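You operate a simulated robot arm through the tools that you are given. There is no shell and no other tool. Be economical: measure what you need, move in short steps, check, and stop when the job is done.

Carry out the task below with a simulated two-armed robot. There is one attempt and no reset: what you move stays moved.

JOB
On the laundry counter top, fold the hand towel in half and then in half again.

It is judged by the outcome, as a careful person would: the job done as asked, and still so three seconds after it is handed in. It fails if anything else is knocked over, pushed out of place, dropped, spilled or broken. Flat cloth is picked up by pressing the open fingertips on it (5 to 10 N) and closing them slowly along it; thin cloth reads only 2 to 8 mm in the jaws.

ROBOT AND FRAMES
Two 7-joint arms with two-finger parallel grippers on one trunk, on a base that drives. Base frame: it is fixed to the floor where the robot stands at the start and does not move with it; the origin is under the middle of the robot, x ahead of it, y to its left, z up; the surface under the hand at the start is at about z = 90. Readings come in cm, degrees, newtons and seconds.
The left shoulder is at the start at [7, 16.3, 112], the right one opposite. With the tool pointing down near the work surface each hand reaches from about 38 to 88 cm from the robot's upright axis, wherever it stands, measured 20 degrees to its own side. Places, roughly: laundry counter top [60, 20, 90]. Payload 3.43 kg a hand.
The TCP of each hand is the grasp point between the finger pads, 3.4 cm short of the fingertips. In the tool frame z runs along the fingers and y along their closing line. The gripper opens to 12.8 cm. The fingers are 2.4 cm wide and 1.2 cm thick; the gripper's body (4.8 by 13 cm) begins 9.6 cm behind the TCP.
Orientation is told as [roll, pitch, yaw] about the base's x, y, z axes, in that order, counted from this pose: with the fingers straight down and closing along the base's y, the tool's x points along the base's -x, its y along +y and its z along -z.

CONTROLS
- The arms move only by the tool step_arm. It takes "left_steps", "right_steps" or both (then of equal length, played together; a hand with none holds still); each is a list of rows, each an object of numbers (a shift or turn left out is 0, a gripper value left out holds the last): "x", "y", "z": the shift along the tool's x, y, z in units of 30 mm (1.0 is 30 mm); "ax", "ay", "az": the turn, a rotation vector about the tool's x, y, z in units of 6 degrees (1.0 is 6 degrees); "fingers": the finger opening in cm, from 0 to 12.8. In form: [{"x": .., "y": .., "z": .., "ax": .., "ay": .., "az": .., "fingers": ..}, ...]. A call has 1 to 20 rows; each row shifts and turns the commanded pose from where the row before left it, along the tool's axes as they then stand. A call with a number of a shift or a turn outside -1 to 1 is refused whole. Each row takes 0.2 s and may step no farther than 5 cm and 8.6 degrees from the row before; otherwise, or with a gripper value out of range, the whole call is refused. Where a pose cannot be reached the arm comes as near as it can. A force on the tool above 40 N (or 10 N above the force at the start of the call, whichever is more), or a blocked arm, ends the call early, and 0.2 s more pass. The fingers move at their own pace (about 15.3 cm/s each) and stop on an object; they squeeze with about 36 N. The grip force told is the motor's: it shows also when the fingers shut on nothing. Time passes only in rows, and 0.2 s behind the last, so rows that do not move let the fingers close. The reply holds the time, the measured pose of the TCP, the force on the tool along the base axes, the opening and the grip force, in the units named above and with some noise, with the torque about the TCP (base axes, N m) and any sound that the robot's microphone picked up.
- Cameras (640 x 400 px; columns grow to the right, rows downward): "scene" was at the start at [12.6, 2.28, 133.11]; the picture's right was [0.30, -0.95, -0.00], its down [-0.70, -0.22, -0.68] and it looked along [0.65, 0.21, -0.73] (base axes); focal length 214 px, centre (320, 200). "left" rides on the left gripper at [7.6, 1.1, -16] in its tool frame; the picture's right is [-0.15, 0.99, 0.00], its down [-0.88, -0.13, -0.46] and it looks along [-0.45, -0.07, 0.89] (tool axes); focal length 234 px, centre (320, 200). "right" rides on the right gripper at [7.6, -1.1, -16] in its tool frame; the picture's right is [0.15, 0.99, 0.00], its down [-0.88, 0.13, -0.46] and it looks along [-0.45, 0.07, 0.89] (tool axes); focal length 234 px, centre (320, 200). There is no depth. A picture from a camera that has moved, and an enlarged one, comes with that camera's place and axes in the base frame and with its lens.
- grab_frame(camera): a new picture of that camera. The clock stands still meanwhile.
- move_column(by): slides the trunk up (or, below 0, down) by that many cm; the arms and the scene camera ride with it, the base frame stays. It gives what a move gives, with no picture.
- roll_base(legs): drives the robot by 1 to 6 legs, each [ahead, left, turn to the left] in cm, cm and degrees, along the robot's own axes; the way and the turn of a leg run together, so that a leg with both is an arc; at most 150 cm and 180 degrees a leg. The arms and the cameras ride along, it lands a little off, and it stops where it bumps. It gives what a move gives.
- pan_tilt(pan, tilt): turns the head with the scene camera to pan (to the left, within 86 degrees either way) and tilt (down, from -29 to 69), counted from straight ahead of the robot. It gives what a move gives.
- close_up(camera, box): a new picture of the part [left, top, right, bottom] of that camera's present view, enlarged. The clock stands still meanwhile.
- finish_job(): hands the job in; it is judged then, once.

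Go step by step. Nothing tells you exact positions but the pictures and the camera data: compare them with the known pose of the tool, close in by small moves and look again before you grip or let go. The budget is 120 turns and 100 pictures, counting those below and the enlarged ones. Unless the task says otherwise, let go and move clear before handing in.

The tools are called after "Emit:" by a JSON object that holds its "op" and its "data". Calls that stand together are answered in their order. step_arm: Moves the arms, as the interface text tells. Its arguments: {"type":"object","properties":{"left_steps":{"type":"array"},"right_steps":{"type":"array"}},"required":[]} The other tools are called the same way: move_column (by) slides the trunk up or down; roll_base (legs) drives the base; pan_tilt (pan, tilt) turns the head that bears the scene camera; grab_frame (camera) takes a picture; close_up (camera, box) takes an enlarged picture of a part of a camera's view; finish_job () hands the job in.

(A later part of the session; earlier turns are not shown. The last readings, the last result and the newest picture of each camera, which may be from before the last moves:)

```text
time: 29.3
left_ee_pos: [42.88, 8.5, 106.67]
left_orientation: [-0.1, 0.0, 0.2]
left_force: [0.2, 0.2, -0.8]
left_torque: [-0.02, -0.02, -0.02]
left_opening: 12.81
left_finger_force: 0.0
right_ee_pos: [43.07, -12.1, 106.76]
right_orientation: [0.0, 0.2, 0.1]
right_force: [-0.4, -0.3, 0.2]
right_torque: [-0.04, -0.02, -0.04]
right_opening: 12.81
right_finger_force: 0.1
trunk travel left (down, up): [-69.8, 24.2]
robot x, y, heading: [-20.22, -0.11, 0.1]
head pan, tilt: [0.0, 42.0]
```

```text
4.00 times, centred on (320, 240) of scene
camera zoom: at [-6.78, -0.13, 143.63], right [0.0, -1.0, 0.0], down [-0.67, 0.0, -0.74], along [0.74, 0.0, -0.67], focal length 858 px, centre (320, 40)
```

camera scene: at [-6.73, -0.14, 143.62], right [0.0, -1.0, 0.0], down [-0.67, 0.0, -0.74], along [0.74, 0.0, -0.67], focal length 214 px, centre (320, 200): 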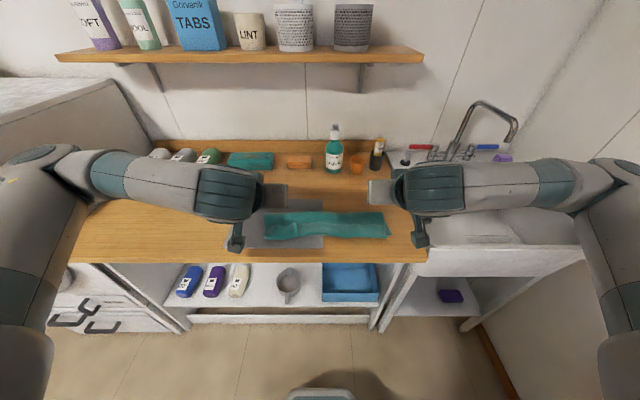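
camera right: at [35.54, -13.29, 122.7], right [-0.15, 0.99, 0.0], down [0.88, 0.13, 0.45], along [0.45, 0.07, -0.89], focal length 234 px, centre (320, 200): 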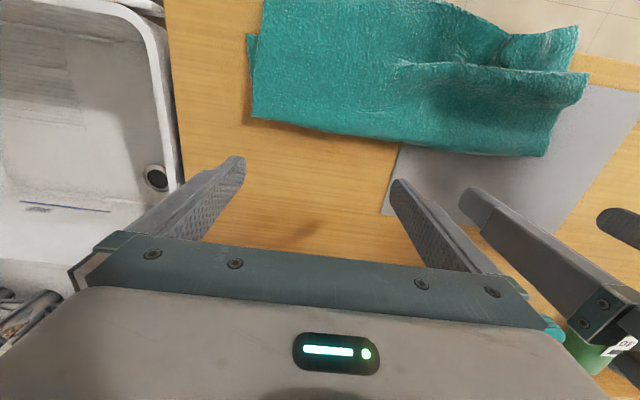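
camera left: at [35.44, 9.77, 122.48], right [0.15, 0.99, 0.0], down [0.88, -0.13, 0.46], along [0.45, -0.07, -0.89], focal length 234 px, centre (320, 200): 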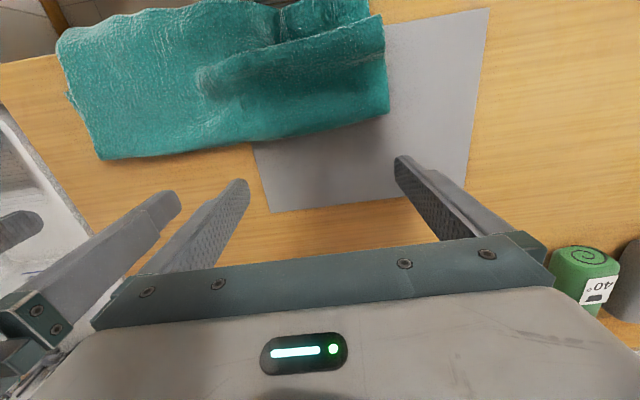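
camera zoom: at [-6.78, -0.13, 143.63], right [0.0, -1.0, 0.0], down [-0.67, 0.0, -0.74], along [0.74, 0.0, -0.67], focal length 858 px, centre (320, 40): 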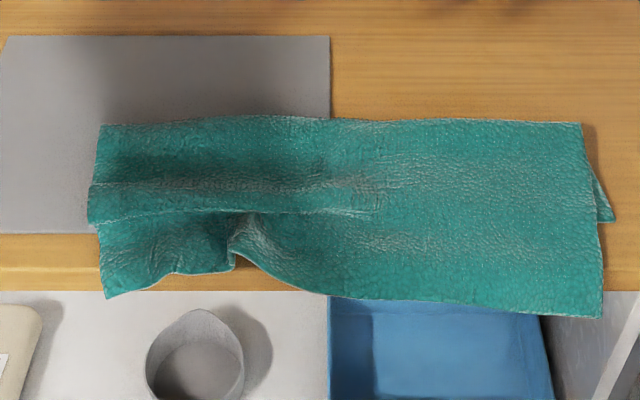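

The flap is open and the top layer now overhangs to the counter's front edge. I'll re-grip that single-layer overhang with both hands and lay the edge back over the bottom edge at x≈32. First I move above it.

Emit:
{"op": "step_arm", "data": {"left_steps": [{"x": 0.8, "y": 0.22, "z": 0.3, "fingers": 4}, {"x": 0.8, "y": 0.22, "z": 0.4}, {"x": 0.8, "y": 0.22, "z": 0.5}, {"x": 0.8, "y": 0.22, "z": 0.5}, {"x": 0.8, "y": 0.22, "z": 0.5}, {"x": 0.8, "y": 0.22, "z": 0.5}, {}], "right_steps": [{"x": 0.81, "y": -0.245, "z": 0.3, "fingers": 4}, {"x": 0.81, "y": -0.245, "z": 0.4}, {"x": 0.81, "y": -0.245, "z": 0.5}, {"x": 0.81, "y": -0.245, "z": 0.5}, {"x": 0.81, "y": -0.245, "z": 0.5}, {"x": 0.81, "y": -0.245, "z": 0.5}, {}]}}

Emit:
{"op": "grab_frame", "data": {"camera": "left"}}

Emit:
{"op": "grab_frame", "data": {"camera": "right"}}

```text
time: 30.9
left_ee_pos: [28.67, 12.47, 98.62]
left_orientation: [0.1, 0.0, 0.0]
left_force: [0.4, -0.1, 0.4]
left_torque: [-0.03, 0.03, -0.01]
left_opening: 3.98
left_finger_force: 0.0
right_ee_pos: [28.6, -16.49, 98.49]
right_orientation: [-0.1, 0.1, 0.0]
right_force: [-0.5, -0.6, 0.0]
right_torque: [0.0, 0.0, 0.02]
right_opening: 3.98
right_finger_force: 0.1
trunk travel left (down, up): [-69.8, 24.2]
robot x, y, heading: [-19.81, -0.19, -0.0]
head pan, tilt: [0.0, 42.0]
```

```text
63 pictures are left
camera left: at [21.05, 13.64, 114.52], right [0.14, 0.99, 0.0], down [0.88, -0.13, 0.45], along [0.45, -0.07, -0.89], focal length 234 px, centre (320, 200)
```

left: 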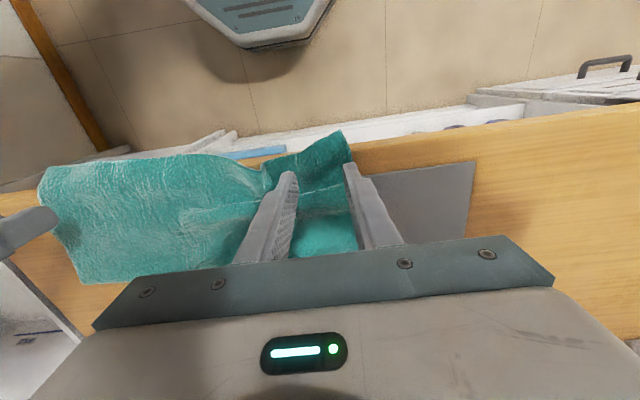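

```text
62 pictures are left
camera right: at [21.04, -17.66, 114.49], right [-0.15, 0.99, 0.0], down [0.88, 0.13, 0.45], along [0.45, 0.07, -0.89], focal length 234 px, centre (320, 200)
```

right: 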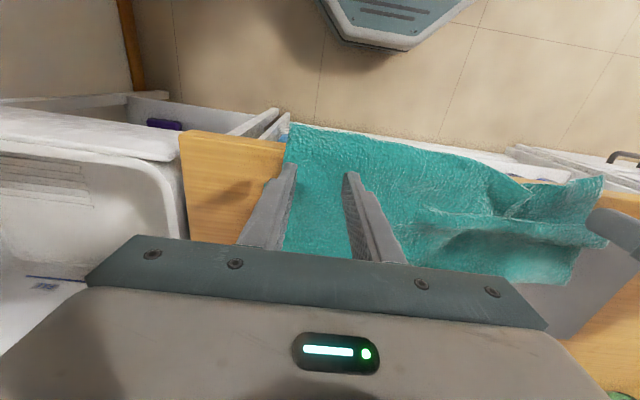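

Both hands are placed over the overhang. I lower and press.

Emit:
{"op": "step_arm", "data": {"left_steps": [{"y": -0.23}, {"z": 0.5}, {"z": 0.5}, {"z": 0.4}, {"z": 0.13}, {"z": 0.08}, {}], "right_steps": [{"y": 0.15}, {"z": 0.5}, {"z": 0.5}, {"z": 0.36}, {"z": 0.13}, {"z": 0.08}, {}]}}

```text
time: 32.5
left_ee_pos: [28.66, 11.78, 93.75]
left_orientation: [-0.1, 0.0, 0.0]
left_force: [1.8, 1.3, 8.4]
left_torque: [0.08, -0.1, -0.02]
left_opening: 4.0
left_finger_force: 0.6
right_ee_pos: [28.58, -15.9, 93.69]
right_orientation: [0.0, 0.0, 0.0]
right_force: [1.6, -1.3, 5.8]
right_torque: [-0.06, -0.02, 0.0]
right_opening: 3.99
right_finger_force: 0.1
trunk travel left (down, up): [-69.8, 24.2]
robot x, y, heading: [-19.91, 0.12, 0.1]
head pan, tilt: [0.0, 42.0]
```

The forces are in range. I close slowly and lift a few cm.

Emit:
{"op": "step_arm", "data": {"left_steps": [{"fingers": 3.6}, {"fingers": 3.2}, {"fingers": 2.8}, {"fingers": 2.4}, {"fingers": 2.0}, {"fingers": 1.6}, {"fingers": 1.2}, {"fingers": 0.8}, {"fingers": 0.4}, {"fingers": 0}, {}, {}, {"y": -0.1, "z": -0.2}, {"y": -0.1, "z": -0.4}, {"z": -0.5}, {"z": -0.5}, {}], "right_steps": [{"fingers": 3.6}, {"fingers": 3.2}, {"fingers": 2.8}, {"fingers": 2.4}, {"fingers": 2.0}, {"fingers": 1.6}, {"fingers": 1.2}, {"fingers": 0.8}, {"fingers": 0.4}, {"fingers": 0}, {}, {}, {"y": 0.1, "z": -0.2}, {"y": 0.1, "z": -0.4}, {"z": -0.5}, {"z": -0.5}, {}]}}

Emit:
{"op": "grab_frame", "data": {"camera": "left"}}

Emit:
{"op": "grab_frame", "data": {"camera": "right"}}

```text
time: 36.1
left_ee_pos: [28.48, 11.1, 98.5]
left_orientation: [0.0, 0.0, 0.1]
left_force: [-0.1, -0.5, -0.3]
left_torque: [-0.03, -0.05, -0.02]
left_opening: 0.42
left_finger_force: 36.0
right_ee_pos: [28.52, -15.43, 98.61]
right_orientation: [0.0, 0.0, 0.0]
right_force: [-0.3, 0.2, 0.9]
right_torque: [-0.06, 0.02, 0.01]
right_opening: 0.44
right_finger_force: 36.3
trunk travel left (down, up): [-69.8, 24.2]
robot x, y, heading: [-19.89, 0.06, -0.0]
head pan, tilt: [0.0, 42.0]
```

```text
61 pictures are left
camera left: at [21.03, 12.31, 114.44], right [0.14, 0.99, 0.0], down [0.88, -0.13, 0.45], along [0.45, -0.07, -0.89], focal length 234 px, centre (320, 200)
```

left: 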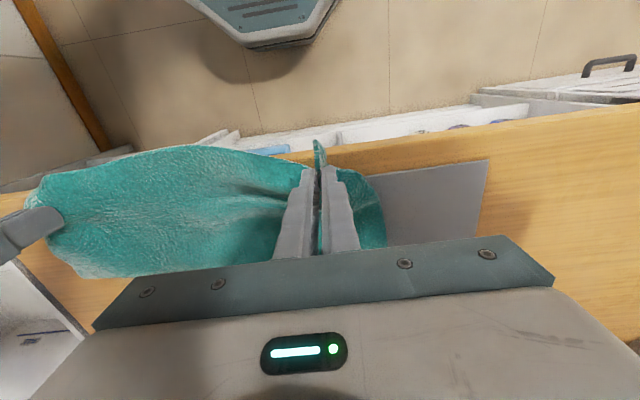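

```text
60 pictures are left
camera right: at [21.08, -16.59, 114.55], right [-0.15, 0.99, 0.0], down [0.88, 0.13, 0.45], along [0.45, 0.07, -0.89], focal length 234 px, centre (320, 200)
```

right: 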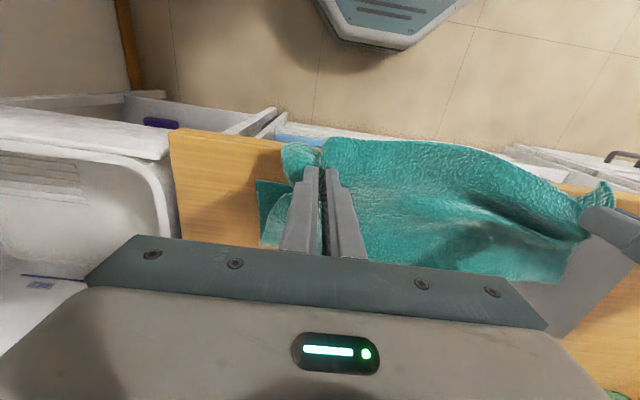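

The edge is held with a few cm of free flap on the near side. I lift it up and over toward x≈44 to smooth out the ridge and shift the fold line back.

Emit:
{"op": "step_arm", "data": {"left_steps": [{"x": -0.6, "z": -0.5, "y": 0.1}, {"x": -0.75, "z": -0.5}, {"x": -0.75, "z": -0.3}, {"x": -0.75, "z": -0.3}, {"x": -0.75, "z": -0.2}, {"x": -0.75}, {"x": -0.75}, {}], "right_steps": [{"x": -0.6, "z": -0.5, "y": -0.1}, {"x": -0.75, "z": -0.5}, {"x": -0.75, "z": -0.3}, {"x": -0.75, "z": -0.3}, {"x": -0.75, "z": -0.2}, {"x": -0.75}, {"x": -0.75}, {}]}}

Emit:
{"op": "close_up", "data": {"camera": "scene", "box": [220, 170, 420, 295]}}

Emit:
{"op": "grab_frame", "data": {"camera": "right"}}

```text
time: 37.9
left_ee_pos: [43.75, 11.35, 104.14]
left_orientation: [0.0, 0.0, 0.1]
left_force: [-0.7, -0.4, 0.2]
left_torque: [-0.03, -0.02, 0.01]
left_opening: 0.42
left_finger_force: 35.6
right_ee_pos: [43.81, -15.52, 104.01]
right_orientation: [0.0, 0.0, 0.0]
right_force: [-0.2, 0.1, -0.4]
right_torque: [-0.05, 0.01, 0.0]
right_opening: 0.46
right_finger_force: 35.8
trunk travel left (down, up): [-69.8, 24.2]
robot x, y, heading: [-20.23, -0.13, 0.1]
head pan, tilt: [0.0, 42.0]
```

```text
3.20 times, centred on (320, 232) of scene
camera zoom: at [-6.81, -0.14, 143.64], right [0.0, -1.0, 0.0], down [-0.67, 0.0, -0.74], along [0.74, 0.0, -0.67], focal length 686 px, centre (320, 96)
```

zoom: 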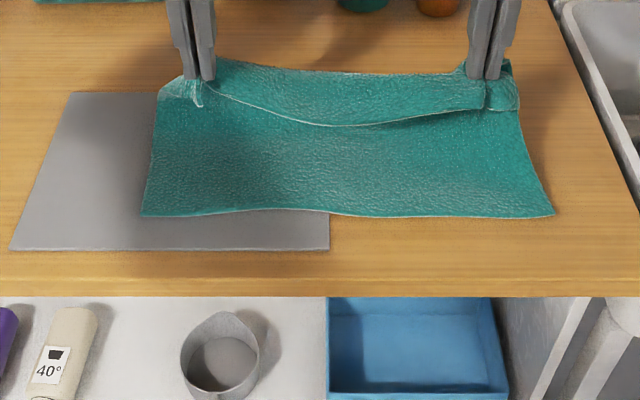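

```text
58 pictures are left
camera right: at [36.3, -16.79, 120.02], right [-0.15, 0.99, 0.0], down [0.88, 0.13, 0.45], along [0.45, 0.07, -0.89], focal length 234 px, centre (320, 200)
```

right: 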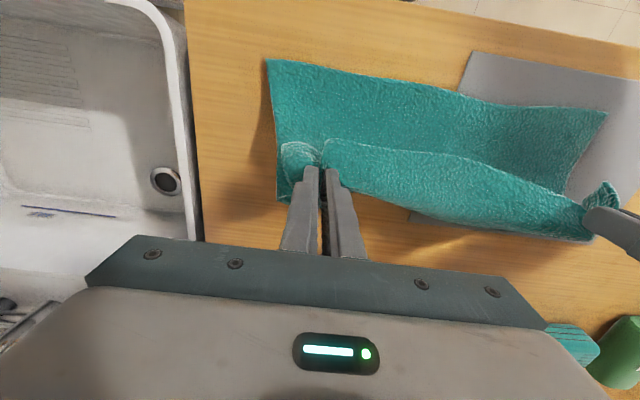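

The top layer now hangs nicely, with its edge toward the robot and the bottom edge at x≈35. I lay it down, overshooting slightly toward −x and then settling with a small +x motion so the flap stays flat.

Emit:
{"op": "step_arm", "data": {"left_steps": [{"x": 0.64, "z": 0.3}, {"x": 0.64, "z": 0.3}, {"x": 0.64, "z": 0.3}, {"x": 0.64, "z": 0.3}, {"z": 0.4}, {"z": 0.4}, {"z": 0.4}, {"z": 0.35}, {"x": -0.2, "z": 0.1}, {"x": -0.2, "z": 0.1}, {"x": -0.1}, {}, {}], "right_steps": [{"x": 0.52, "z": 0.3}, {"x": 0.52, "z": 0.3}, {"x": 0.52, "z": 0.3}, {"x": 0.52, "z": 0.3}, {"z": 0.4}, {"z": 0.4}, {"z": 0.4}, {"z": 0.35}, {"x": -0.2, "z": 0.1}, {"x": -0.2, "z": 0.1}, {"x": -0.1}, {}, {}]}}

Emit:
{"op": "close_up", "data": {"camera": "scene", "box": [220, 170, 420, 295]}}

Emit:
{"op": "grab_frame", "data": {"camera": "left"}}

Emit:
{"op": "grab_frame", "data": {"camera": "right"}}

```text
time: 40.7
left_ee_pos: [37.63, 11.6, 95.08]
left_orientation: [0.1, 0.2, 0.1]
left_force: [-0.5, 0.0, 0.9]
left_torque: [0.02, 0.0, 0.01]
left_opening: 0.41
left_finger_force: 36.0
right_ee_pos: [39.15, -15.78, 95.2]
right_orientation: [0.0, 0.1, 0.1]
right_force: [0.8, -0.2, -0.2]
right_torque: [-0.05, 0.03, 0.04]
right_opening: 0.44
right_finger_force: 35.6
trunk travel left (down, up): [-69.8, 24.2]
robot x, y, heading: [-19.58, 0.19, 0.2]
head pan, tilt: [0.0, 42.0]
```

```text
3.20 times, centred on (320, 232) of scene
camera zoom: at [-6.75, -0.13, 143.63], right [0.0, -1.0, 0.0], down [-0.67, 0.0, -0.74], along [0.74, 0.0, -0.67], focal length 686 px, centre (320, 96)
```

zoom: 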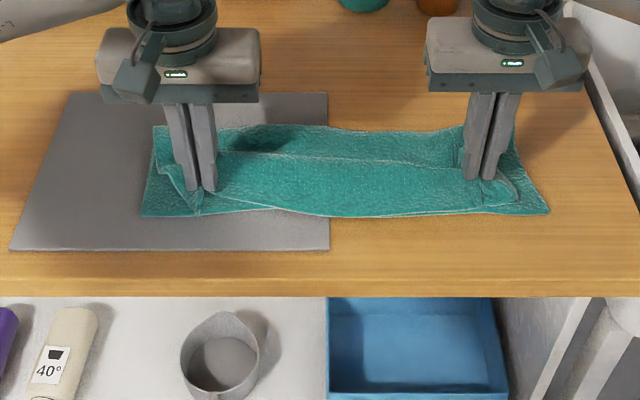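

```text
56 pictures are left
camera left: at [30.18, 12.76, 110.94], right [0.14, 0.99, 0.0], down [0.88, -0.13, 0.46], along [0.45, -0.07, -0.89], focal length 234 px, centre (320, 200)
```

left: 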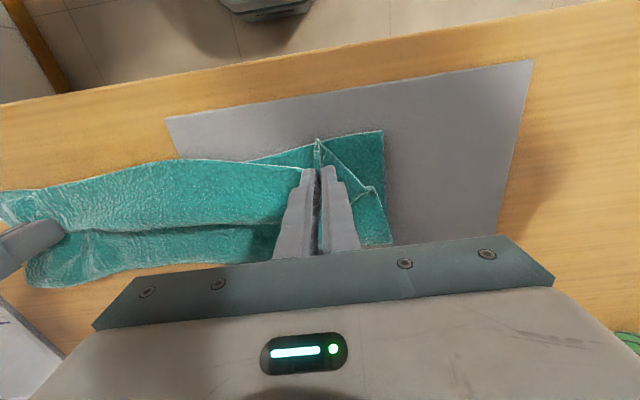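

```text
55 pictures are left
camera right: at [31.48, -16.91, 111.15], right [-0.15, 0.99, 0.0], down [0.88, 0.13, 0.45], along [0.45, 0.07, -0.89], focal length 234 px, centre (320, 200)
```

right: 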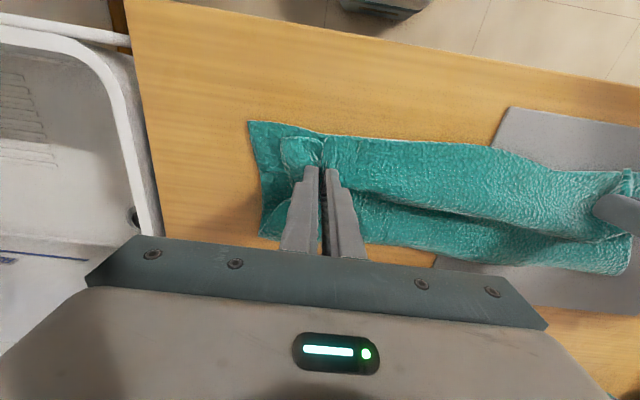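

The edge lies along the bottom edge. I spread the hands sideways a little to match the bottom corners, then lower, open slowly and lift.

Emit:
{"op": "step_arm", "data": {"left_steps": [{"y": 0.2}, {"y": 0.2}, {"z": 0.15}, {"z": 0.08, "fingers": 0.8}, {"fingers": 1.4}, {"fingers": 2}, {"fingers": 2.8}, {"fingers": 3.6}, {"fingers": 4.4}, {"fingers": 5}, {}], "right_steps": [{"y": -0.35}, {"y": -0.35}, {"z": 0.15}, {"z": 0.1, "fingers": 0.8}, {"fingers": 1.4}, {"fingers": 2}, {"fingers": 2.8}, {"fingers": 3.6}, {"fingers": 4.4}, {"fingers": 5}, {}]}}

Emit:
{"op": "step_arm", "data": {"left_steps": [{"z": -0.3}, {"z": -0.6}, {"z": -1}, {"z": -1}, {"z": -1}, {"x": -0.5}, {}], "right_steps": [{"z": -0.3}, {"z": -0.6}, {"z": -1}, {"z": -1}, {"z": -1}, {"x": -0.5}, {}]}}

Emit:
{"op": "grab_frame", "data": {"camera": "left"}}

Emit:
{"op": "grab_frame", "data": {"camera": "right"}}

Emit:
{"op": "close_up", "data": {"camera": "scene", "box": [240, 170, 400, 270]}}

```text
time: 43.1
left_ee_pos: [37.62, 12.72, 94.45]
left_orientation: [0.1, 0.0, 0.1]
left_force: [-0.5, -0.3, 9.4]
left_torque: [0.04, 0.0, 0.04]
left_opening: 4.55
left_finger_force: 0.0
right_ee_pos: [38.95, -17.74, 94.49]
right_orientation: [0.0, 0.0, 0.0]
right_force: [0.3, -0.4, 1.6]
right_torque: [0.03, -0.02, -0.01]
right_opening: 4.95
right_finger_force: 0.1
trunk travel left (down, up): [-69.8, 24.2]
robot x, y, heading: [-19.97, 0.2, 0.1]
head pan, tilt: [0.0, 42.0]
```

```text
time: 44.7
left_ee_pos: [39.38, 12.62, 106.25]
left_orientation: [0.0, 0.1, 0.1]
left_force: [1.3, -0.2, -0.3]
left_torque: [0.01, -0.04, 0.03]
left_opening: 5.0
left_finger_force: 0.0
right_ee_pos: [40.61, -17.84, 105.93]
right_orientation: [0.1, 0.0, 0.0]
right_force: [-0.2, 0.2, 0.1]
right_torque: [-0.01, 0.04, 0.0]
right_opening: 4.98
right_finger_force: 0.1
trunk travel left (down, up): [-69.8, 24.2]
robot x, y, heading: [-20.12, -0.0, -0.0]
head pan, tilt: [0.0, 42.0]
```

```text
54 pictures are left
camera left: at [31.8, 13.9, 122.07], right [0.14, 0.99, 0.0], down [0.88, -0.13, 0.46], along [0.45, -0.07, -0.89], focal length 234 px, centre (320, 200)
```

left: 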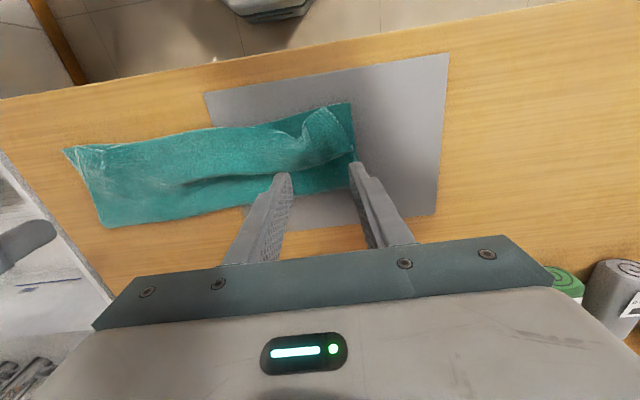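

```text
53 pictures are left
camera right: at [33.1, -19.04, 122.0], right [-0.15, 0.99, 0.0], down [0.88, 0.13, 0.46], along [0.45, 0.07, -0.89], focal length 234 px, centre (320, 200)
```

right: 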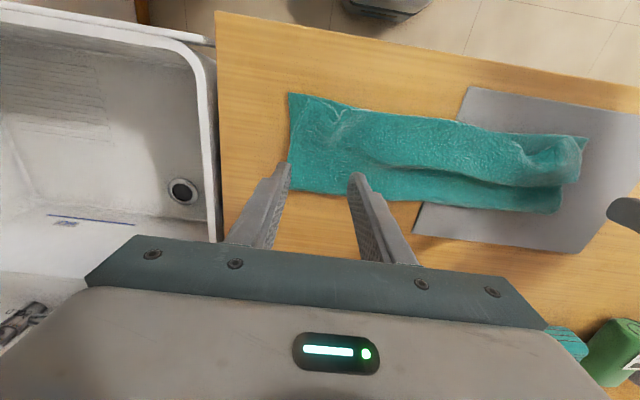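

```text
4.00 times, centred on (320, 220) of scene
camera zoom: at [-6.82, -0.13, 143.64], right [0.0, -1.0, 0.0], down [-0.67, 0.0, -0.74], along [0.74, 0.0, -0.67], focal length 858 px, centre (320, 120)
```

zoom: 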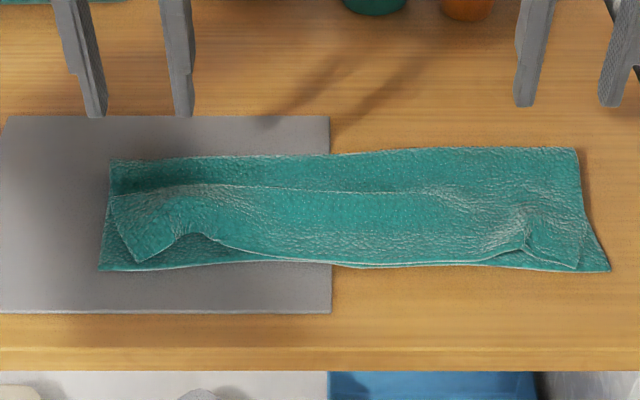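

The first fold is good now, with the fold line at x≈47 and the edges at ≈35. Small pleats remain near both top corners, so I press closed fingertips there and drag outward to smooth them.

Emit:
{"op": "step_arm", "data": {"left_steps": [{"x": 0.4, "y": 0.4, "fingers": 0}, {"x": 0.23, "y": 0.27}, {"z": 1}, {"z": 1}, {"z": 1}, {"z": 0.5}, {"z": 0.3}, {"z": 0.1}, {"z": 0.08}, {}], "right_steps": [{"x": 0.6, "y": -0.2, "fingers": 0}, {"x": 0.43, "y": -0.2}, {"z": 1}, {"z": 1}, {"z": 1}, {"z": 0.5}, {"z": 0.2}, {"z": 0.1}, {"z": 0.08}, {}]}}

```text
time: 46.9
left_ee_pos: [37.22, 14.79, 94.37]
left_orientation: [-0.1, -0.2, 0.1]
left_force: [6.1, 2.1, 19.4]
left_torque: [0.01, -0.21, 0.0]
left_opening: 0.0
left_finger_force: 33.6
right_ee_pos: [37.45, -18.93, 94.51]
right_orientation: [0.0, 0.0, 0.0]
right_force: [-0.3, 1.0, 0.5]
right_torque: [-0.01, -0.03, 0.0]
right_opening: 0.02
right_finger_force: 33.0
trunk travel left (down, up): [-69.8, 24.2]
robot x, y, heading: [-19.89, -0.14, 0.2]
head pan, tilt: [0.0, 42.0]
```

Emit:
{"op": "step_arm", "data": {"left_steps": [{"z": -0.06}, {}], "right_steps": [{"z": 0.1}, {}]}}

```text
time: 47.5
left_ee_pos: [37.16, 14.67, 94.39]
left_orientation: [0.0, 0.0, 0.1]
left_force: [8.5, 0.2, 13.3]
left_torque: [-0.05, -0.27, 0.04]
left_opening: 0.0
left_finger_force: 33.2
right_ee_pos: [37.4, -18.97, 94.05]
right_orientation: [0.0, 0.0, 0.1]
right_force: [-1.3, 1.4, 4.3]
right_torque: [0.03, 0.06, -0.02]
right_opening: 0.0
right_finger_force: 33.4
trunk travel left (down, up): [-69.8, 24.2]
robot x, y, heading: [-19.96, -0.04, 0.0]
head pan, tilt: [0.0, 42.0]
```

The left hand is still at 13 N and the right at 4 N. I ease the left and drag both outward about 2 cm, then lift and look.

Emit:
{"op": "step_arm", "data": {"left_steps": [{"z": -0.06}, {"y": 0.2}, {"y": 0.2}, {"y": 0.2}, {"y": 0.1}, {}, {"z": -0.5}, {"z": -1}, {"z": -1}, {"z": -1}, {}], "right_steps": [{}, {"y": -0.2}, {"y": -0.2}, {"y": -0.2}, {"y": -0.1}, {}, {"z": -0.5}, {"z": -1}, {"z": -1}, {"z": -1}, {}]}}

Emit:
{"op": "grab_frame", "data": {"camera": "left"}}

Emit:
{"op": "close_up", "data": {"camera": "scene", "box": [240, 170, 400, 270]}}

```text
time: 49.9
left_ee_pos: [37.52, 16.87, 105.24]
left_orientation: [0.1, 0.1, 0.0]
left_force: [-0.6, -0.2, 0.0]
left_torque: [0.0, 0.02, -0.02]
left_opening: 0.0
left_finger_force: 33.0
right_ee_pos: [37.51, -21.1, 104.58]
right_orientation: [0.0, 0.2, 0.0]
right_force: [1.9, -0.3, -0.3]
right_torque: [-0.04, 0.0, -0.01]
right_opening: 0.01
right_finger_force: 33.0
trunk travel left (down, up): [-69.8, 24.2]
robot x, y, heading: [-20.4, -0.04, -0.0]
head pan, tilt: [0.0, 42.0]
```

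```text
51 pictures are left
camera left: at [29.94, 18.11, 120.99], right [0.14, 0.99, 0.0], down [0.88, -0.13, 0.45], along [0.45, -0.07, -0.89], focal length 234 px, centre (320, 200)
```

left: 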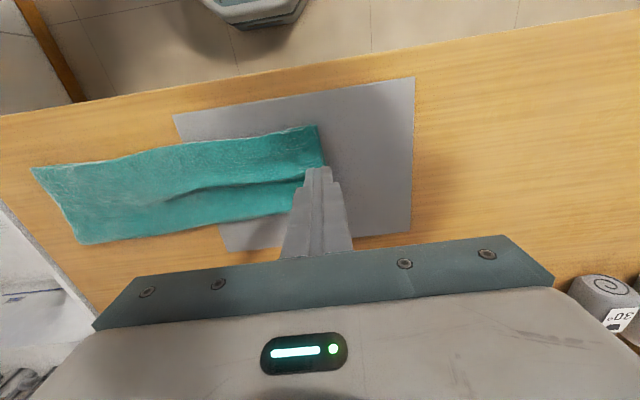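

```text
4.00 times, centred on (320, 220) of scene
camera zoom: at [-6.7, -0.13, 143.62], right [0.0, -1.0, 0.0], down [-0.67, 0.0, -0.74], along [0.74, 0.0, -0.67], focal length 858 px, centre (320, 120)
```

zoom: 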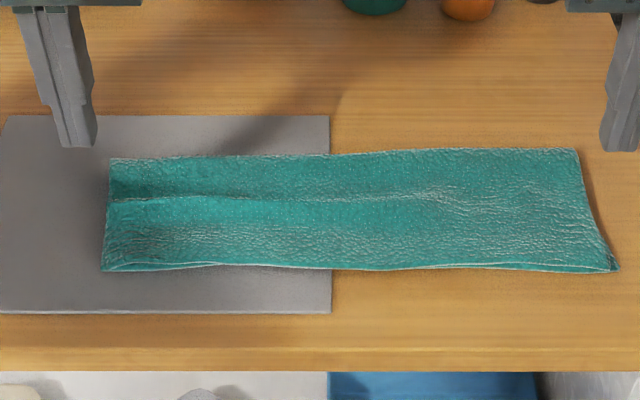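

The first fold is now clean: a strip x 34.5–47.5, y −22.7 to 17.5. For the second fold I'll straddle the right end with the right hand (outer finger off the cloth, tool tilted 15°) to pinch both layers, while the left hand moves aside.

Emit:
{"op": "step_arm", "data": {"right_steps": [{"x": -0.6, "y": -0.2, "fingers": 3}, {"x": -0.57, "y": -0.27}, {"z": 0.6}, {"z": 0.6}, {"z": 0.6}, {"ax": -0.83, "z": 0.3}, {"ax": -0.83}, {"ax": -0.84}, {}], "left_steps": [{"y": 0.8, "z": -0.4}, {"y": 0.8, "z": -0.4}, {"y": 0.8, "z": -0.4}, {"y": 0.8, "z": -0.4}, {"y": 0.8}, {"y": 0.8}, {"y": 0.8}, {"y": 0.8}, {}]}}

Emit:
{"op": "grab_frame", "data": {"camera": "right"}}

Emit:
{"op": "close_up", "data": {"camera": "scene", "box": [300, 170, 460, 270]}}

```text
time: 51.9
left_ee_pos: [37.37, 36.04, 109.84]
left_orientation: [0.1, 0.1, 0.2]
left_force: [-0.3, 0.3, -0.1]
left_torque: [0.07, 0.0, -0.03]
left_opening: 0.01
left_finger_force: 33.0
right_ee_pos: [40.95, -22.47, 98.35]
right_orientation: [15.0, 0.1, 0.0]
right_force: [-0.4, -1.0, -0.4]
right_torque: [0.04, -0.01, -0.01]
right_opening: 2.99
right_finger_force: 0.1
trunk travel left (down, up): [-69.8, 24.2]
robot x, y, heading: [-19.89, 0.39, 0.4]
head pan, tilt: [0.0, 42.0]
```

```text
49 pictures are left
camera right: at [33.51, -27.88, 113.5], right [-0.15, 0.96, 0.26], down [0.88, 0.01, 0.47], along [0.45, 0.3, -0.84], focal length 234 px, centre (320, 200)
```

right: 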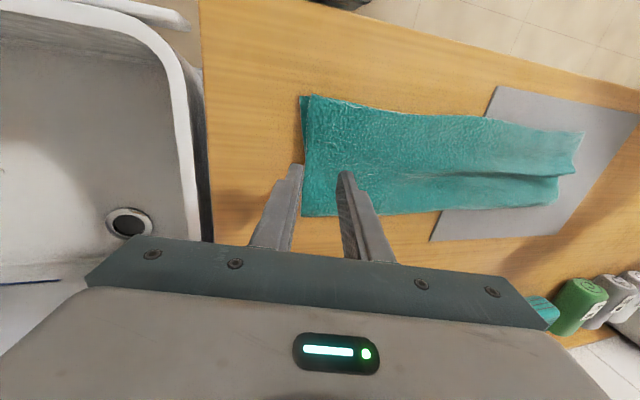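

```text
4.00 times, centred on (380, 220) of scene
camera zoom: at [-6.71, -0.16, 143.62], right [0.0, -1.0, 0.0], down [-0.67, 0.0, -0.74], along [0.74, 0.0, -0.67], focal length 858 px, centre (80, 120)
```

zoom: 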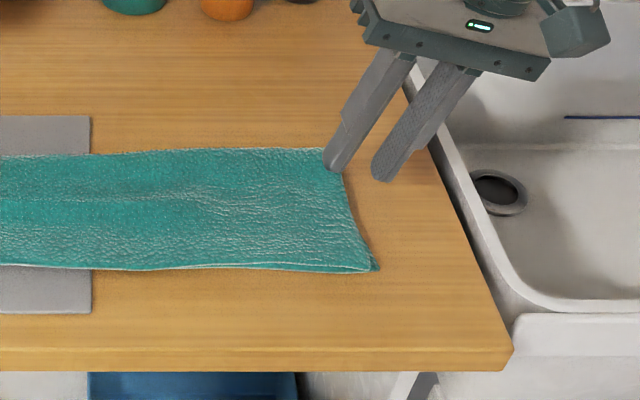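

The end edge is at y≈−22.4 and the outer finger will land just outside it. I descend straight down.

Emit:
{"op": "step_arm", "data": {"right_steps": [{"z": 0.45, "y": -0.121}, {"z": 0.45, "y": -0.121}, {"z": 0.42, "y": -0.113}, {}]}}

Emit:
{"op": "close_up", "data": {"camera": "right", "box": [240, 80, 400, 240]}}

```text
time: 52.9
left_ee_pos: [37.31, 35.97, 109.85]
left_orientation: [0.0, 0.0, 0.1]
left_force: [-0.3, 0.3, -0.7]
left_torque: [-0.01, -0.03, 0.0]
left_opening: 0.02
left_finger_force: 32.9
right_ee_pos: [41.03, -22.49, 94.17]
right_orientation: [15.0, 0.1, 0.1]
right_force: [0.6, 0.2, -0.3]
right_torque: [0.01, 0.01, -0.01]
right_opening: 2.99
right_finger_force: 0.1
trunk travel left (down, up): [-69.8, 24.2]
robot x, y, heading: [-20.51, -0.25, 0.1]
head pan, tilt: [0.0, 42.0]
```

```text
2.50 times, centred on (320, 160) of right
camera zoom: at [33.53, -27.85, 109.39], right [-0.15, 0.96, 0.26], down [0.88, 0.01, 0.47], along [0.45, 0.29, -0.84], focal length 585 px, centre (320, 300)
```

zoom: 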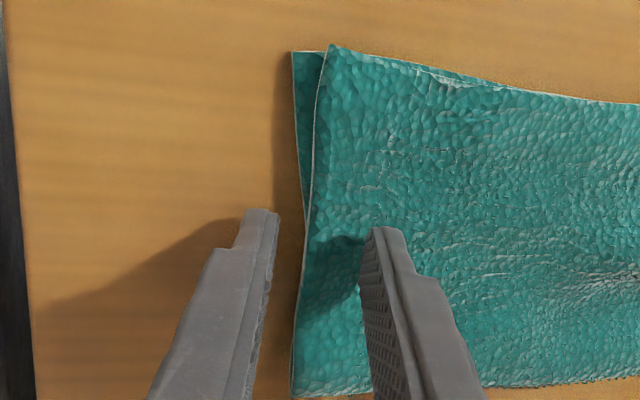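

The fingers straddle the end edge as planned. I press down gently.

Emit:
{"op": "step_arm", "data": {"right_steps": [{"z": 0.08, "y": -0.02}, {"z": 0.06, "y": -0.015}, {}]}}

```text
time: 53.7
left_ee_pos: [37.38, 35.99, 109.83]
left_orientation: [0.1, 0.1, 0.1]
left_force: [0.7, -0.1, -1.2]
left_torque: [0.0, 0.0, 0.0]
left_opening: 0.0
left_finger_force: 32.9
right_ee_pos: [41.05, -22.55, 93.97]
right_orientation: [15.0, 0.0, 0.2]
right_force: [-0.4, -1.6, 11.2]
right_torque: [-0.25, -0.02, -0.01]
right_opening: 2.96
right_finger_force: 0.1
trunk travel left (down, up): [-69.8, 24.2]
robot x, y, heading: [-20.04, -0.06, 0.2]
head pan, tilt: [0.0, 42.0]
```

Emit:
{"op": "step_arm", "data": {"right_steps": [{"fingers": 2.6, "z": -0.02}, {"fingers": 2.2}, {"fingers": 1.8}, {"fingers": 1.5}, {"fingers": 1.2}, {"fingers": 0.9}, {"fingers": 0.6}, {"fingers": 0.3}, {"fingers": 0}, {}, {}]}}

Emit:
{"op": "close_up", "data": {"camera": "right", "box": [240, 80, 400, 240]}}

```text
time: 56.1
left_ee_pos: [37.31, 36.02, 109.77]
left_orientation: [0.0, 0.0, 0.1]
left_force: [-0.2, -0.9, 0.3]
left_torque: [0.01, 0.02, 0.05]
left_opening: 0.0
left_finger_force: 32.9
right_ee_pos: [41.04, -22.49, 93.87]
right_orientation: [14.9, 0.1, 0.0]
right_force: [-0.1, 0.7, 3.7]
right_torque: [0.09, -0.02, 0.0]
right_opening: 0.3
right_finger_force: 36.7
trunk travel left (down, up): [-69.8, 24.2]
robot x, y, heading: [-20.03, 0.07, 0.1]
head pan, tilt: [0.0, 42.0]
```

```text
2.50 times, centred on (320, 160) of right
camera zoom: at [33.5, -27.83, 109.02], right [-0.15, 0.96, 0.26], down [0.88, 0.01, 0.47], along [0.45, 0.29, -0.84], focal length 585 px, centre (320, 300)
```

zoom: 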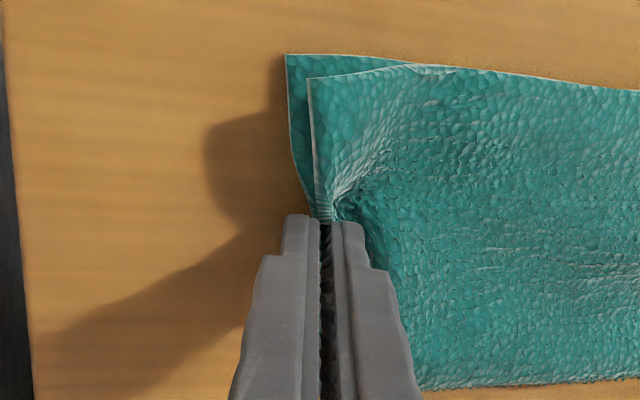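

The pinch reads 3 mm at the end edge. I lift a few cm to check that both layers come along.

Emit:
{"op": "step_arm", "data": {"right_steps": [{"z": -0.3, "y": 0.1}, {"z": -0.5, "y": 0.2}, {"z": -0.5, "y": 0.25}, {"z": -0.5, "y": 0.25}, {}]}}

Emit:
{"op": "close_up", "data": {"camera": "right", "box": [240, 60, 480, 240]}}

Emit:
{"op": "close_up", "data": {"camera": "scene", "box": [300, 170, 460, 270]}}

```text
time: 57.3
left_ee_pos: [37.46, 35.92, 109.78]
left_orientation: [0.0, 0.1, 0.1]
left_force: [-0.4, -0.1, -0.7]
left_torque: [0.03, 0.0, 0.04]
left_opening: 0.01
left_finger_force: 33.0
right_ee_pos: [41.0, -21.76, 99.7]
right_orientation: [15.0, 0.0, 0.1]
right_force: [-0.2, 0.8, 0.5]
right_torque: [0.0, -0.04, 0.0]
right_opening: 0.26
right_finger_force: 36.7
trunk travel left (down, up): [-69.8, 24.2]
robot x, y, heading: [-20.27, -0.05, -0.3]
head pan, tilt: [0.0, 42.0]
```

```text
2.22 times, centred on (360, 150) of right
camera zoom: at [33.54, -27.01, 114.86], right [-0.15, 0.96, 0.26], down [0.88, 0.01, 0.47], along [0.45, 0.29, -0.84], focal length 520 px, centre (231, 311)
```

zoom: 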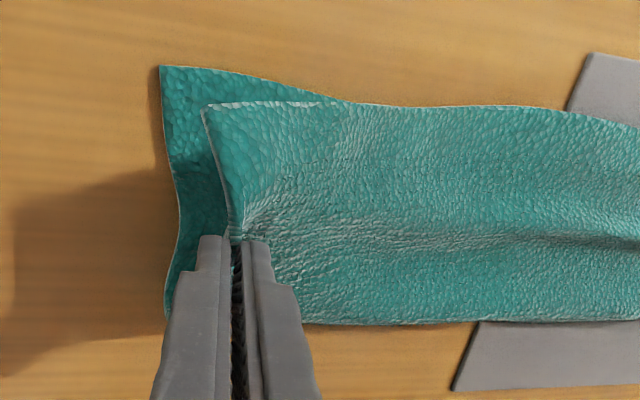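

```text
4.00 times, centred on (380, 220) of scene
camera zoom: at [-6.74, -0.15, 143.63], right [0.0, -1.0, 0.0], down [-0.67, 0.0, -0.74], along [0.74, 0.0, -0.67], focal length 858 px, centre (80, 120)
```

zoom: 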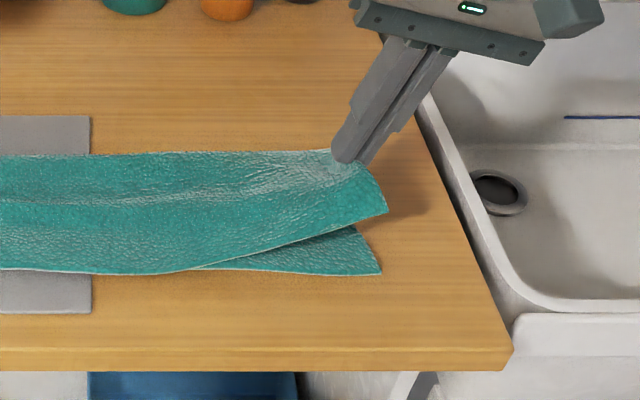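

Only the top layer came up. I lay it back exactly, release, and will try a firmer vertical pinch with both fingertips on the cloth so that both layers gather.

Emit:
{"op": "step_arm", "data": {"right_steps": [{"z": 0.5, "y": -0.28}, {"z": 0.5, "y": -0.28}, {"z": 0.5, "y": -0.2}, {"z": 0.27, "y": -0.07}, {"fingers": 0.8}, {"fingers": 1.6}, {"fingers": 2.4}, {"fingers": 3.0}, {}, {"z": -0.5}, {"z": -1}, {"z": -1}, {"ax": 0.83}, {"ax": 0.83}, {"ax": 0.84}, {}]}}

Emit:
{"op": "close_up", "data": {"camera": "scene", "box": [300, 170, 460, 270]}}

```text
time: 60.7
left_ee_pos: [37.46, 35.89, 109.83]
left_orientation: [-0.1, 0.0, 0.1]
left_force: [0.0, -1.0, -0.5]
left_torque: [-0.01, 0.02, 0.04]
left_opening: 0.0
left_finger_force: 32.8
right_ee_pos: [41.09, -24.53, 101.12]
right_orientation: [-0.1, 0.1, 0.0]
right_force: [-0.4, 0.4, -0.3]
right_torque: [-0.01, 0.03, -0.02]
right_opening: 2.98
right_finger_force: 0.1
trunk travel left (down, up): [-69.8, 24.2]
robot x, y, heading: [-20.18, 0.65, -0.3]
head pan, tilt: [0.0, 42.0]
```

```text
4.00 times, centred on (380, 220) of scene
camera zoom: at [-6.75, -0.17, 143.63], right [0.0, -1.0, 0.0], down [-0.67, 0.0, -0.74], along [0.74, 0.0, -0.67], focal length 858 px, centre (80, 120)
```

zoom: 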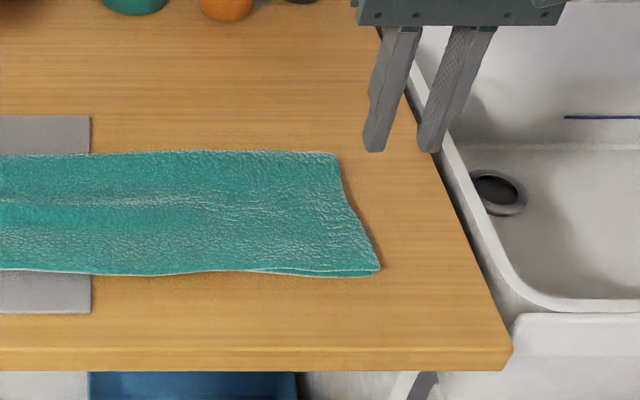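

The end is back in place. I position for a vertical pinch fully on the cloth, about 3 cm from the end.

Emit:
{"op": "step_arm", "data": {"right_steps": [{"y": 0.85, "fingers": 3.5}, {"y": 0.85}, {"z": 0.7}, {"z": 0.7}, {"z": 0.6}, {"z": 0.2}, {"z": 0.12}, {}]}}

```text
time: 62.5
left_ee_pos: [37.31, 36.11, 109.83]
left_orientation: [0.0, 0.0, 0.2]
left_force: [-0.6, -1.2, -0.5]
left_torque: [0.03, 0.01, 0.02]
left_opening: 0.02
left_finger_force: 32.7
right_ee_pos: [41.03, -19.43, 94.23]
right_orientation: [0.1, 0.1, 0.0]
right_force: [-1.5, 1.4, 3.2]
right_torque: [0.05, 0.05, 0.01]
right_opening: 3.49
right_finger_force: 0.0
trunk travel left (down, up): [-69.8, 24.2]
robot x, y, heading: [-19.91, -0.2, -0.1]
head pan, tilt: [0.0, 42.0]
```

Emit:
{"op": "step_arm", "data": {"right_steps": [{"z": 0.1}, {}]}}

```text
time: 63.1
left_ee_pos: [37.28, 36.06, 109.83]
left_orientation: [0.1, 0.0, 0.1]
left_force: [0.1, -0.7, 0.4]
left_torque: [-0.01, 0.02, -0.01]
left_opening: 0.0
left_finger_force: 33.2
right_ee_pos: [41.05, -19.37, 93.99]
right_orientation: [0.0, 0.0, 0.0]
right_force: [-1.0, 0.8, 10.6]
right_torque: [0.09, 0.01, 0.01]
right_opening: 3.44
right_finger_force: 0.0
trunk travel left (down, up): [-69.8, 24.2]
robot x, y, heading: [-19.81, 0.44, -0.1]
head pan, tilt: [0.0, 42.0]
```

Emit:
{"op": "step_arm", "data": {"right_steps": [{"z": 0.05, "fingers": 3.2}, {"fingers": 2.9}, {"fingers": 2.6}, {"fingers": 2.3}, {"fingers": 2.0}, {"fingers": 1.7}, {"fingers": 1.4}, {"fingers": 1.1}, {"fingers": 0.8}, {"fingers": 0.5}, {"fingers": 0.2}, {"fingers": 0}, {}, {}]}}

```text
time: 66.1
left_ee_pos: [37.15, 36.17, 109.92]
left_orientation: [-0.2, -0.1, 0.1]
left_force: [0.3, -0.4, -0.8]
left_torque: [-0.01, 0.02, -0.01]
left_opening: 0.01
left_finger_force: 33.4
right_ee_pos: [40.93, -19.34, 93.99]
right_orientation: [-0.1, -0.1, 0.0]
right_force: [1.4, 3.3, 26.3]
right_torque: [0.17, -0.09, 0.01]
right_opening: 0.41
right_finger_force: 35.8
trunk travel left (down, up): [-69.8, 24.2]
robot x, y, heading: [-20.18, -0.06, 0.1]
head pan, tilt: [0.0, 42.0]
```

It again holds only the top layer (4.1 mm). I use that: shift the top layer's end about 3 cm inward to expose the bottom layer's end, so that one finger can land on the bottom layer and the other on the top and gather both.

Emit:
{"op": "step_arm", "data": {"right_steps": [{"z": -0.3}, {"z": -0.3, "y": 0.2}, {"y": 0.4}, {"y": 0.4}, {"z": 0.3}, {"z": 0.2, "y": -0.03}, {"fingers": 0.8}, {"fingers": 1.5}, {"fingers": 2.2}, {"fingers": 3.0}, {}, {"z": -0.5}, {"z": -1}, {"z": -1}, {}]}}

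Emit:
{"op": "grab_frame", "data": {"camera": "right"}}

Emit:
{"op": "close_up", "data": {"camera": "scene", "box": [300, 170, 460, 270]}}

```text
time: 69.3
left_ee_pos: [37.32, 36.04, 109.75]
left_orientation: [0.1, 0.2, 0.2]
left_force: [0.2, 0.4, 0.5]
left_torque: [0.01, 0.01, -0.03]
left_opening: 0.0
left_finger_force: 32.4
right_ee_pos: [41.03, -16.4, 101.6]
right_orientation: [0.0, 0.2, 0.0]
right_force: [0.1, 0.9, 1.1]
right_torque: [-0.02, 0.01, -0.02]
right_opening: 2.99
right_finger_force: 0.2
trunk travel left (down, up): [-69.8, 24.2]
robot x, y, heading: [-20.12, 0.15, -0.1]
head pan, tilt: [0.0, 42.0]
```

```text
42 pictures are left
camera right: at [33.53, -17.7, 117.62], right [-0.15, 0.99, 0.0], down [0.88, 0.13, 0.45], along [0.45, 0.07, -0.89], focal length 234 px, centre (320, 200)
```

right: 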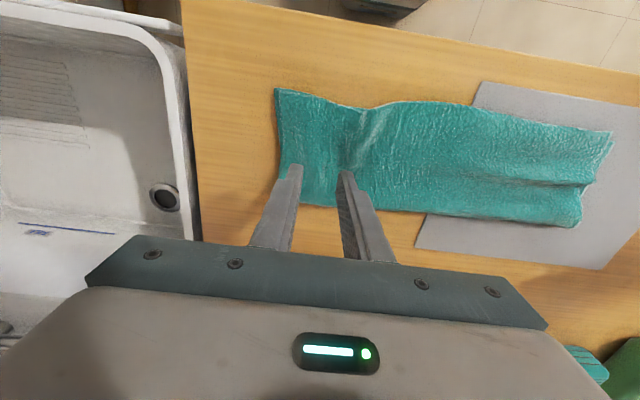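

```text
4.00 times, centred on (380, 220) of scene
camera zoom: at [-6.72, -0.14, 143.62], right [0.0, -1.0, 0.0], down [-0.67, 0.0, -0.74], along [0.74, 0.0, -0.67], focal length 858 px, centre (80, 120)
```

zoom: 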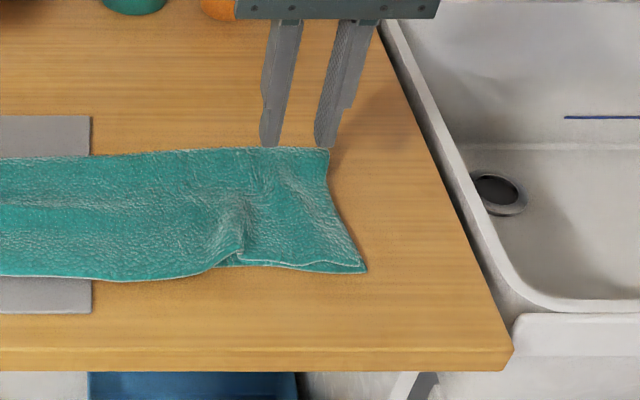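

Emit:
{"op": "close_up", "data": {"camera": "right", "box": [250, 70, 410, 220]}}

```text
2.67 times, centred on (330, 145) of right
camera zoom: at [33.53, -17.7, 117.62], right [-0.15, 0.99, 0.0], down [0.88, 0.13, 0.45], along [0.45, 0.07, -0.89], focal length 624 px, centre (293, 347)
```

zoom: 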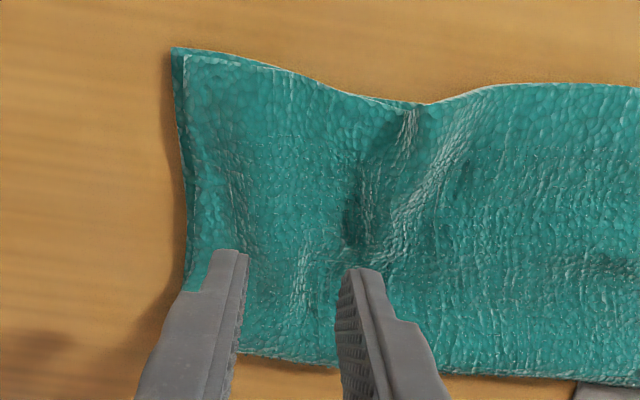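

Both layers actually moved together, so the firmer pinch does gather both. I repeat it a bit closer to the end edge, then lift to check.

Emit:
{"op": "step_arm", "data": {"right_steps": [{"y": -0.73, "x": 0.1, "fingers": 3.2}, {"z": 0.7}, {"z": 0.7}, {"z": 0.7}, {"z": 0.35}, {"z": 0.1}, {"z": 0.05}, {}]}}

```text
time: 71.1
left_ee_pos: [37.34, 35.98, 109.8]
left_orientation: [0.0, -0.1, 0.2]
left_force: [0.4, 0.5, -0.1]
left_torque: [0.0, 0.01, 0.0]
left_opening: 0.0
left_finger_force: 33.1
right_ee_pos: [40.57, -18.65, 93.91]
right_orientation: [0.1, -0.2, 0.0]
right_force: [2.6, -3.9, 24.4]
right_torque: [0.01, -0.07, 0.04]
right_opening: 3.15
right_finger_force: 0.1
trunk travel left (down, up): [-69.8, 24.2]
robot x, y, heading: [-20.03, 0.24, -0.0]
head pan, tilt: [0.0, 42.0]
```

Emit:
{"op": "step_arm", "data": {"right_steps": [{"fingers": 2.9}, {"fingers": 2.6}, {"fingers": 2.3}, {"fingers": 2.0}, {"fingers": 1.7}, {"fingers": 1.4}, {"fingers": 1.1}, {"fingers": 0.8}, {"fingers": 0.5}, {"fingers": 0.2}, {"fingers": 0}, {}, {}, {"z": -0.3}, {"z": -0.5}, {"z": -0.5, "y": 0.1}, {"z": -0.5, "y": 0.15}, {}]}}

Emit:
{"op": "close_up", "data": {"camera": "scene", "box": [300, 170, 460, 270]}}

Emit:
{"op": "close_up", "data": {"camera": "right", "box": [200, 60, 440, 240]}}

```text
time: 74.9
left_ee_pos: [37.44, 35.95, 109.82]
left_orientation: [0.0, 0.0, 0.1]
left_force: [-0.2, 0.3, 0.0]
left_torque: [-0.05, 0.04, 0.02]
left_opening: 0.01
left_finger_force: 32.7
right_ee_pos: [40.78, -17.97, 99.28]
right_orientation: [0.0, 0.1, 0.0]
right_force: [-0.7, -0.5, 0.2]
right_torque: [0.0, 0.01, -0.01]
right_opening: 0.4
right_finger_force: 36.3
trunk travel left (down, up): [-69.8, 24.2]
robot x, y, heading: [-20.22, -0.22, 0.1]
head pan, tilt: [0.0, 42.0]
```

```text
4.00 times, centred on (380, 220) of scene
camera zoom: at [-6.77, -0.14, 143.63], right [0.0, -1.0, 0.0], down [-0.67, 0.0, -0.74], along [0.74, 0.0, -0.67], focal length 858 px, centre (80, 120)
```

zoom: 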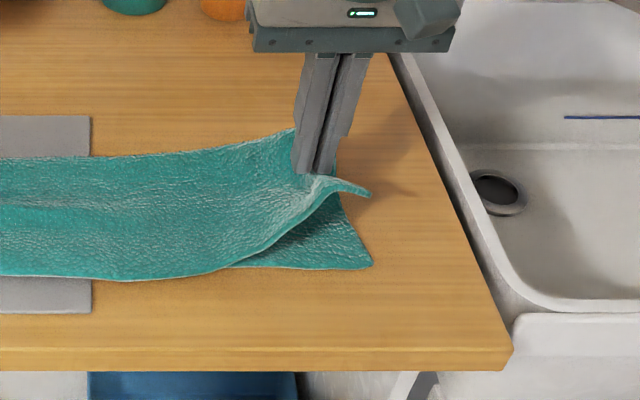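

```text
2.22 times, centred on (320, 150) of right
camera zoom: at [33.19, -19.19, 115.15], right [-0.15, 0.99, 0.0], down [0.88, 0.13, 0.45], along [0.45, 0.07, -0.89], focal length 520 px, centre (320, 311)
```

zoom: 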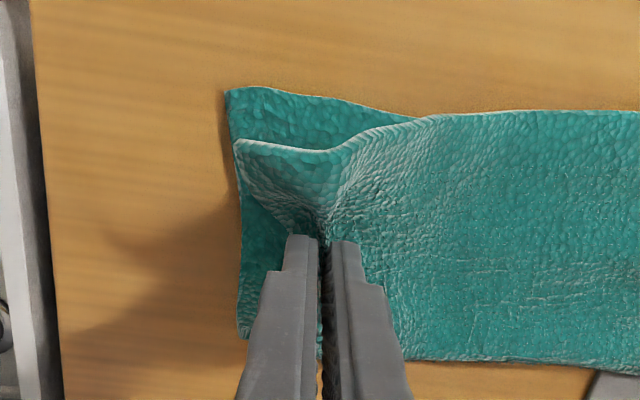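

Again it is the top layer only. I shift the top end 3.5 cm inward while it is lifted, so the bottom's end is exposed, then release and look.

Emit:
{"op": "step_arm", "data": {"right_steps": [{"y": 0.4}, {"y": 0.4}, {"y": 0.37}, {"z": 0.5}, {"z": 0.5}, {"z": 0.45}, {"z": 0.2}, {"fingers": 0.8}, {"fingers": 1.5}, {"fingers": 2.2}, {"fingers": 3.0}, {}, {"z": -0.5}, {"z": -1}, {"z": -1}, {"y": -0.6}, {}]}}

Emit:
{"op": "close_up", "data": {"camera": "right", "box": [200, 60, 440, 240]}}

```text
time: 78.5
left_ee_pos: [37.37, 36.0, 109.72]
left_orientation: [-0.1, 0.0, 0.0]
left_force: [0.1, 0.2, -0.8]
left_torque: [-0.04, 0.01, 0.0]
left_opening: 0.0
left_finger_force: 33.1
right_ee_pos: [40.65, -16.24, 101.64]
right_orientation: [-0.1, 0.2, 0.1]
right_force: [-0.5, -0.4, -0.9]
right_torque: [-0.03, 0.0, 0.0]
right_opening: 2.98
right_finger_force: 0.0
trunk travel left (down, up): [-69.8, 24.2]
robot x, y, heading: [-20.47, -0.31, -0.1]
head pan, tilt: [0.0, 42.0]
```

```text
2.22 times, centred on (320, 150) of right
camera zoom: at [33.15, -17.53, 117.74], right [-0.15, 0.99, 0.0], down [0.88, 0.13, 0.45], along [0.45, 0.07, -0.89], focal length 520 px, centre (320, 311)
```

zoom: 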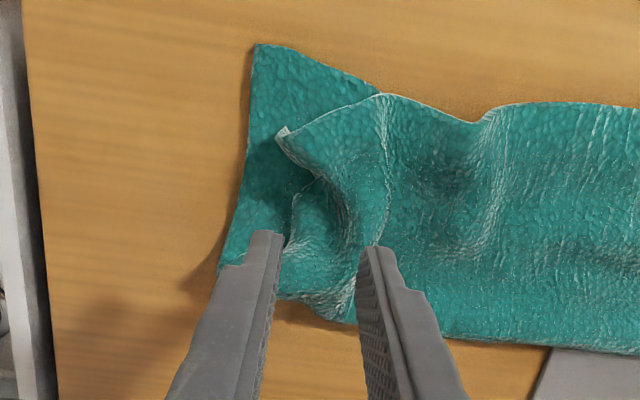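

Now the bottom layer's end is exposed by about 3 cm (bottom edge y≈−20.6, top edge y≈−18). I pinch with the outer finger on the bottom layer and the inner one on the top.

Emit:
{"op": "step_arm", "data": {"right_steps": [{"y": -0.49, "x": 0.38, "fingers": 3.4}, {"z": 0.7}, {"z": 0.7}, {"z": 0.7}, {"z": 0.35}, {"z": 0.1}, {}]}}

Emit:
{"op": "close_up", "data": {"camera": "right", "box": [240, 80, 400, 220]}}

```text
time: 80.1
left_ee_pos: [37.42, 36.03, 109.85]
left_orientation: [0.1, 0.0, 0.1]
left_force: [-0.5, -0.3, 0.4]
left_torque: [0.02, 0.01, 0.0]
left_opening: 0.0
left_finger_force: 33.2
right_ee_pos: [39.7, -17.8, 94.2]
right_orientation: [0.1, 0.1, 0.1]
right_force: [-1.6, 0.1, 2.8]
right_torque: [0.09, 0.04, -0.01]
right_opening: 3.43
right_finger_force: 0.5
trunk travel left (down, up): [-69.8, 24.2]
robot x, y, heading: [-19.79, 0.19, -0.1]
head pan, tilt: [0.0, 42.0]
```

```text
2.86 times, centred on (320, 150) of right
camera zoom: at [32.06, -19.04, 110.16], right [-0.15, 0.99, 0.0], down [0.88, 0.13, 0.45], along [0.45, 0.07, -0.89], focal length 669 px, centre (320, 343)
```

zoom: 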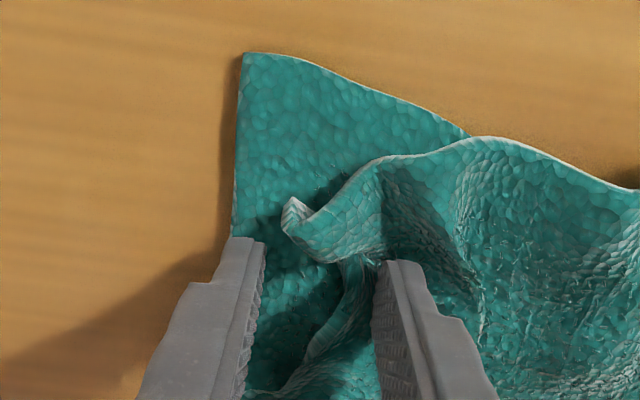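

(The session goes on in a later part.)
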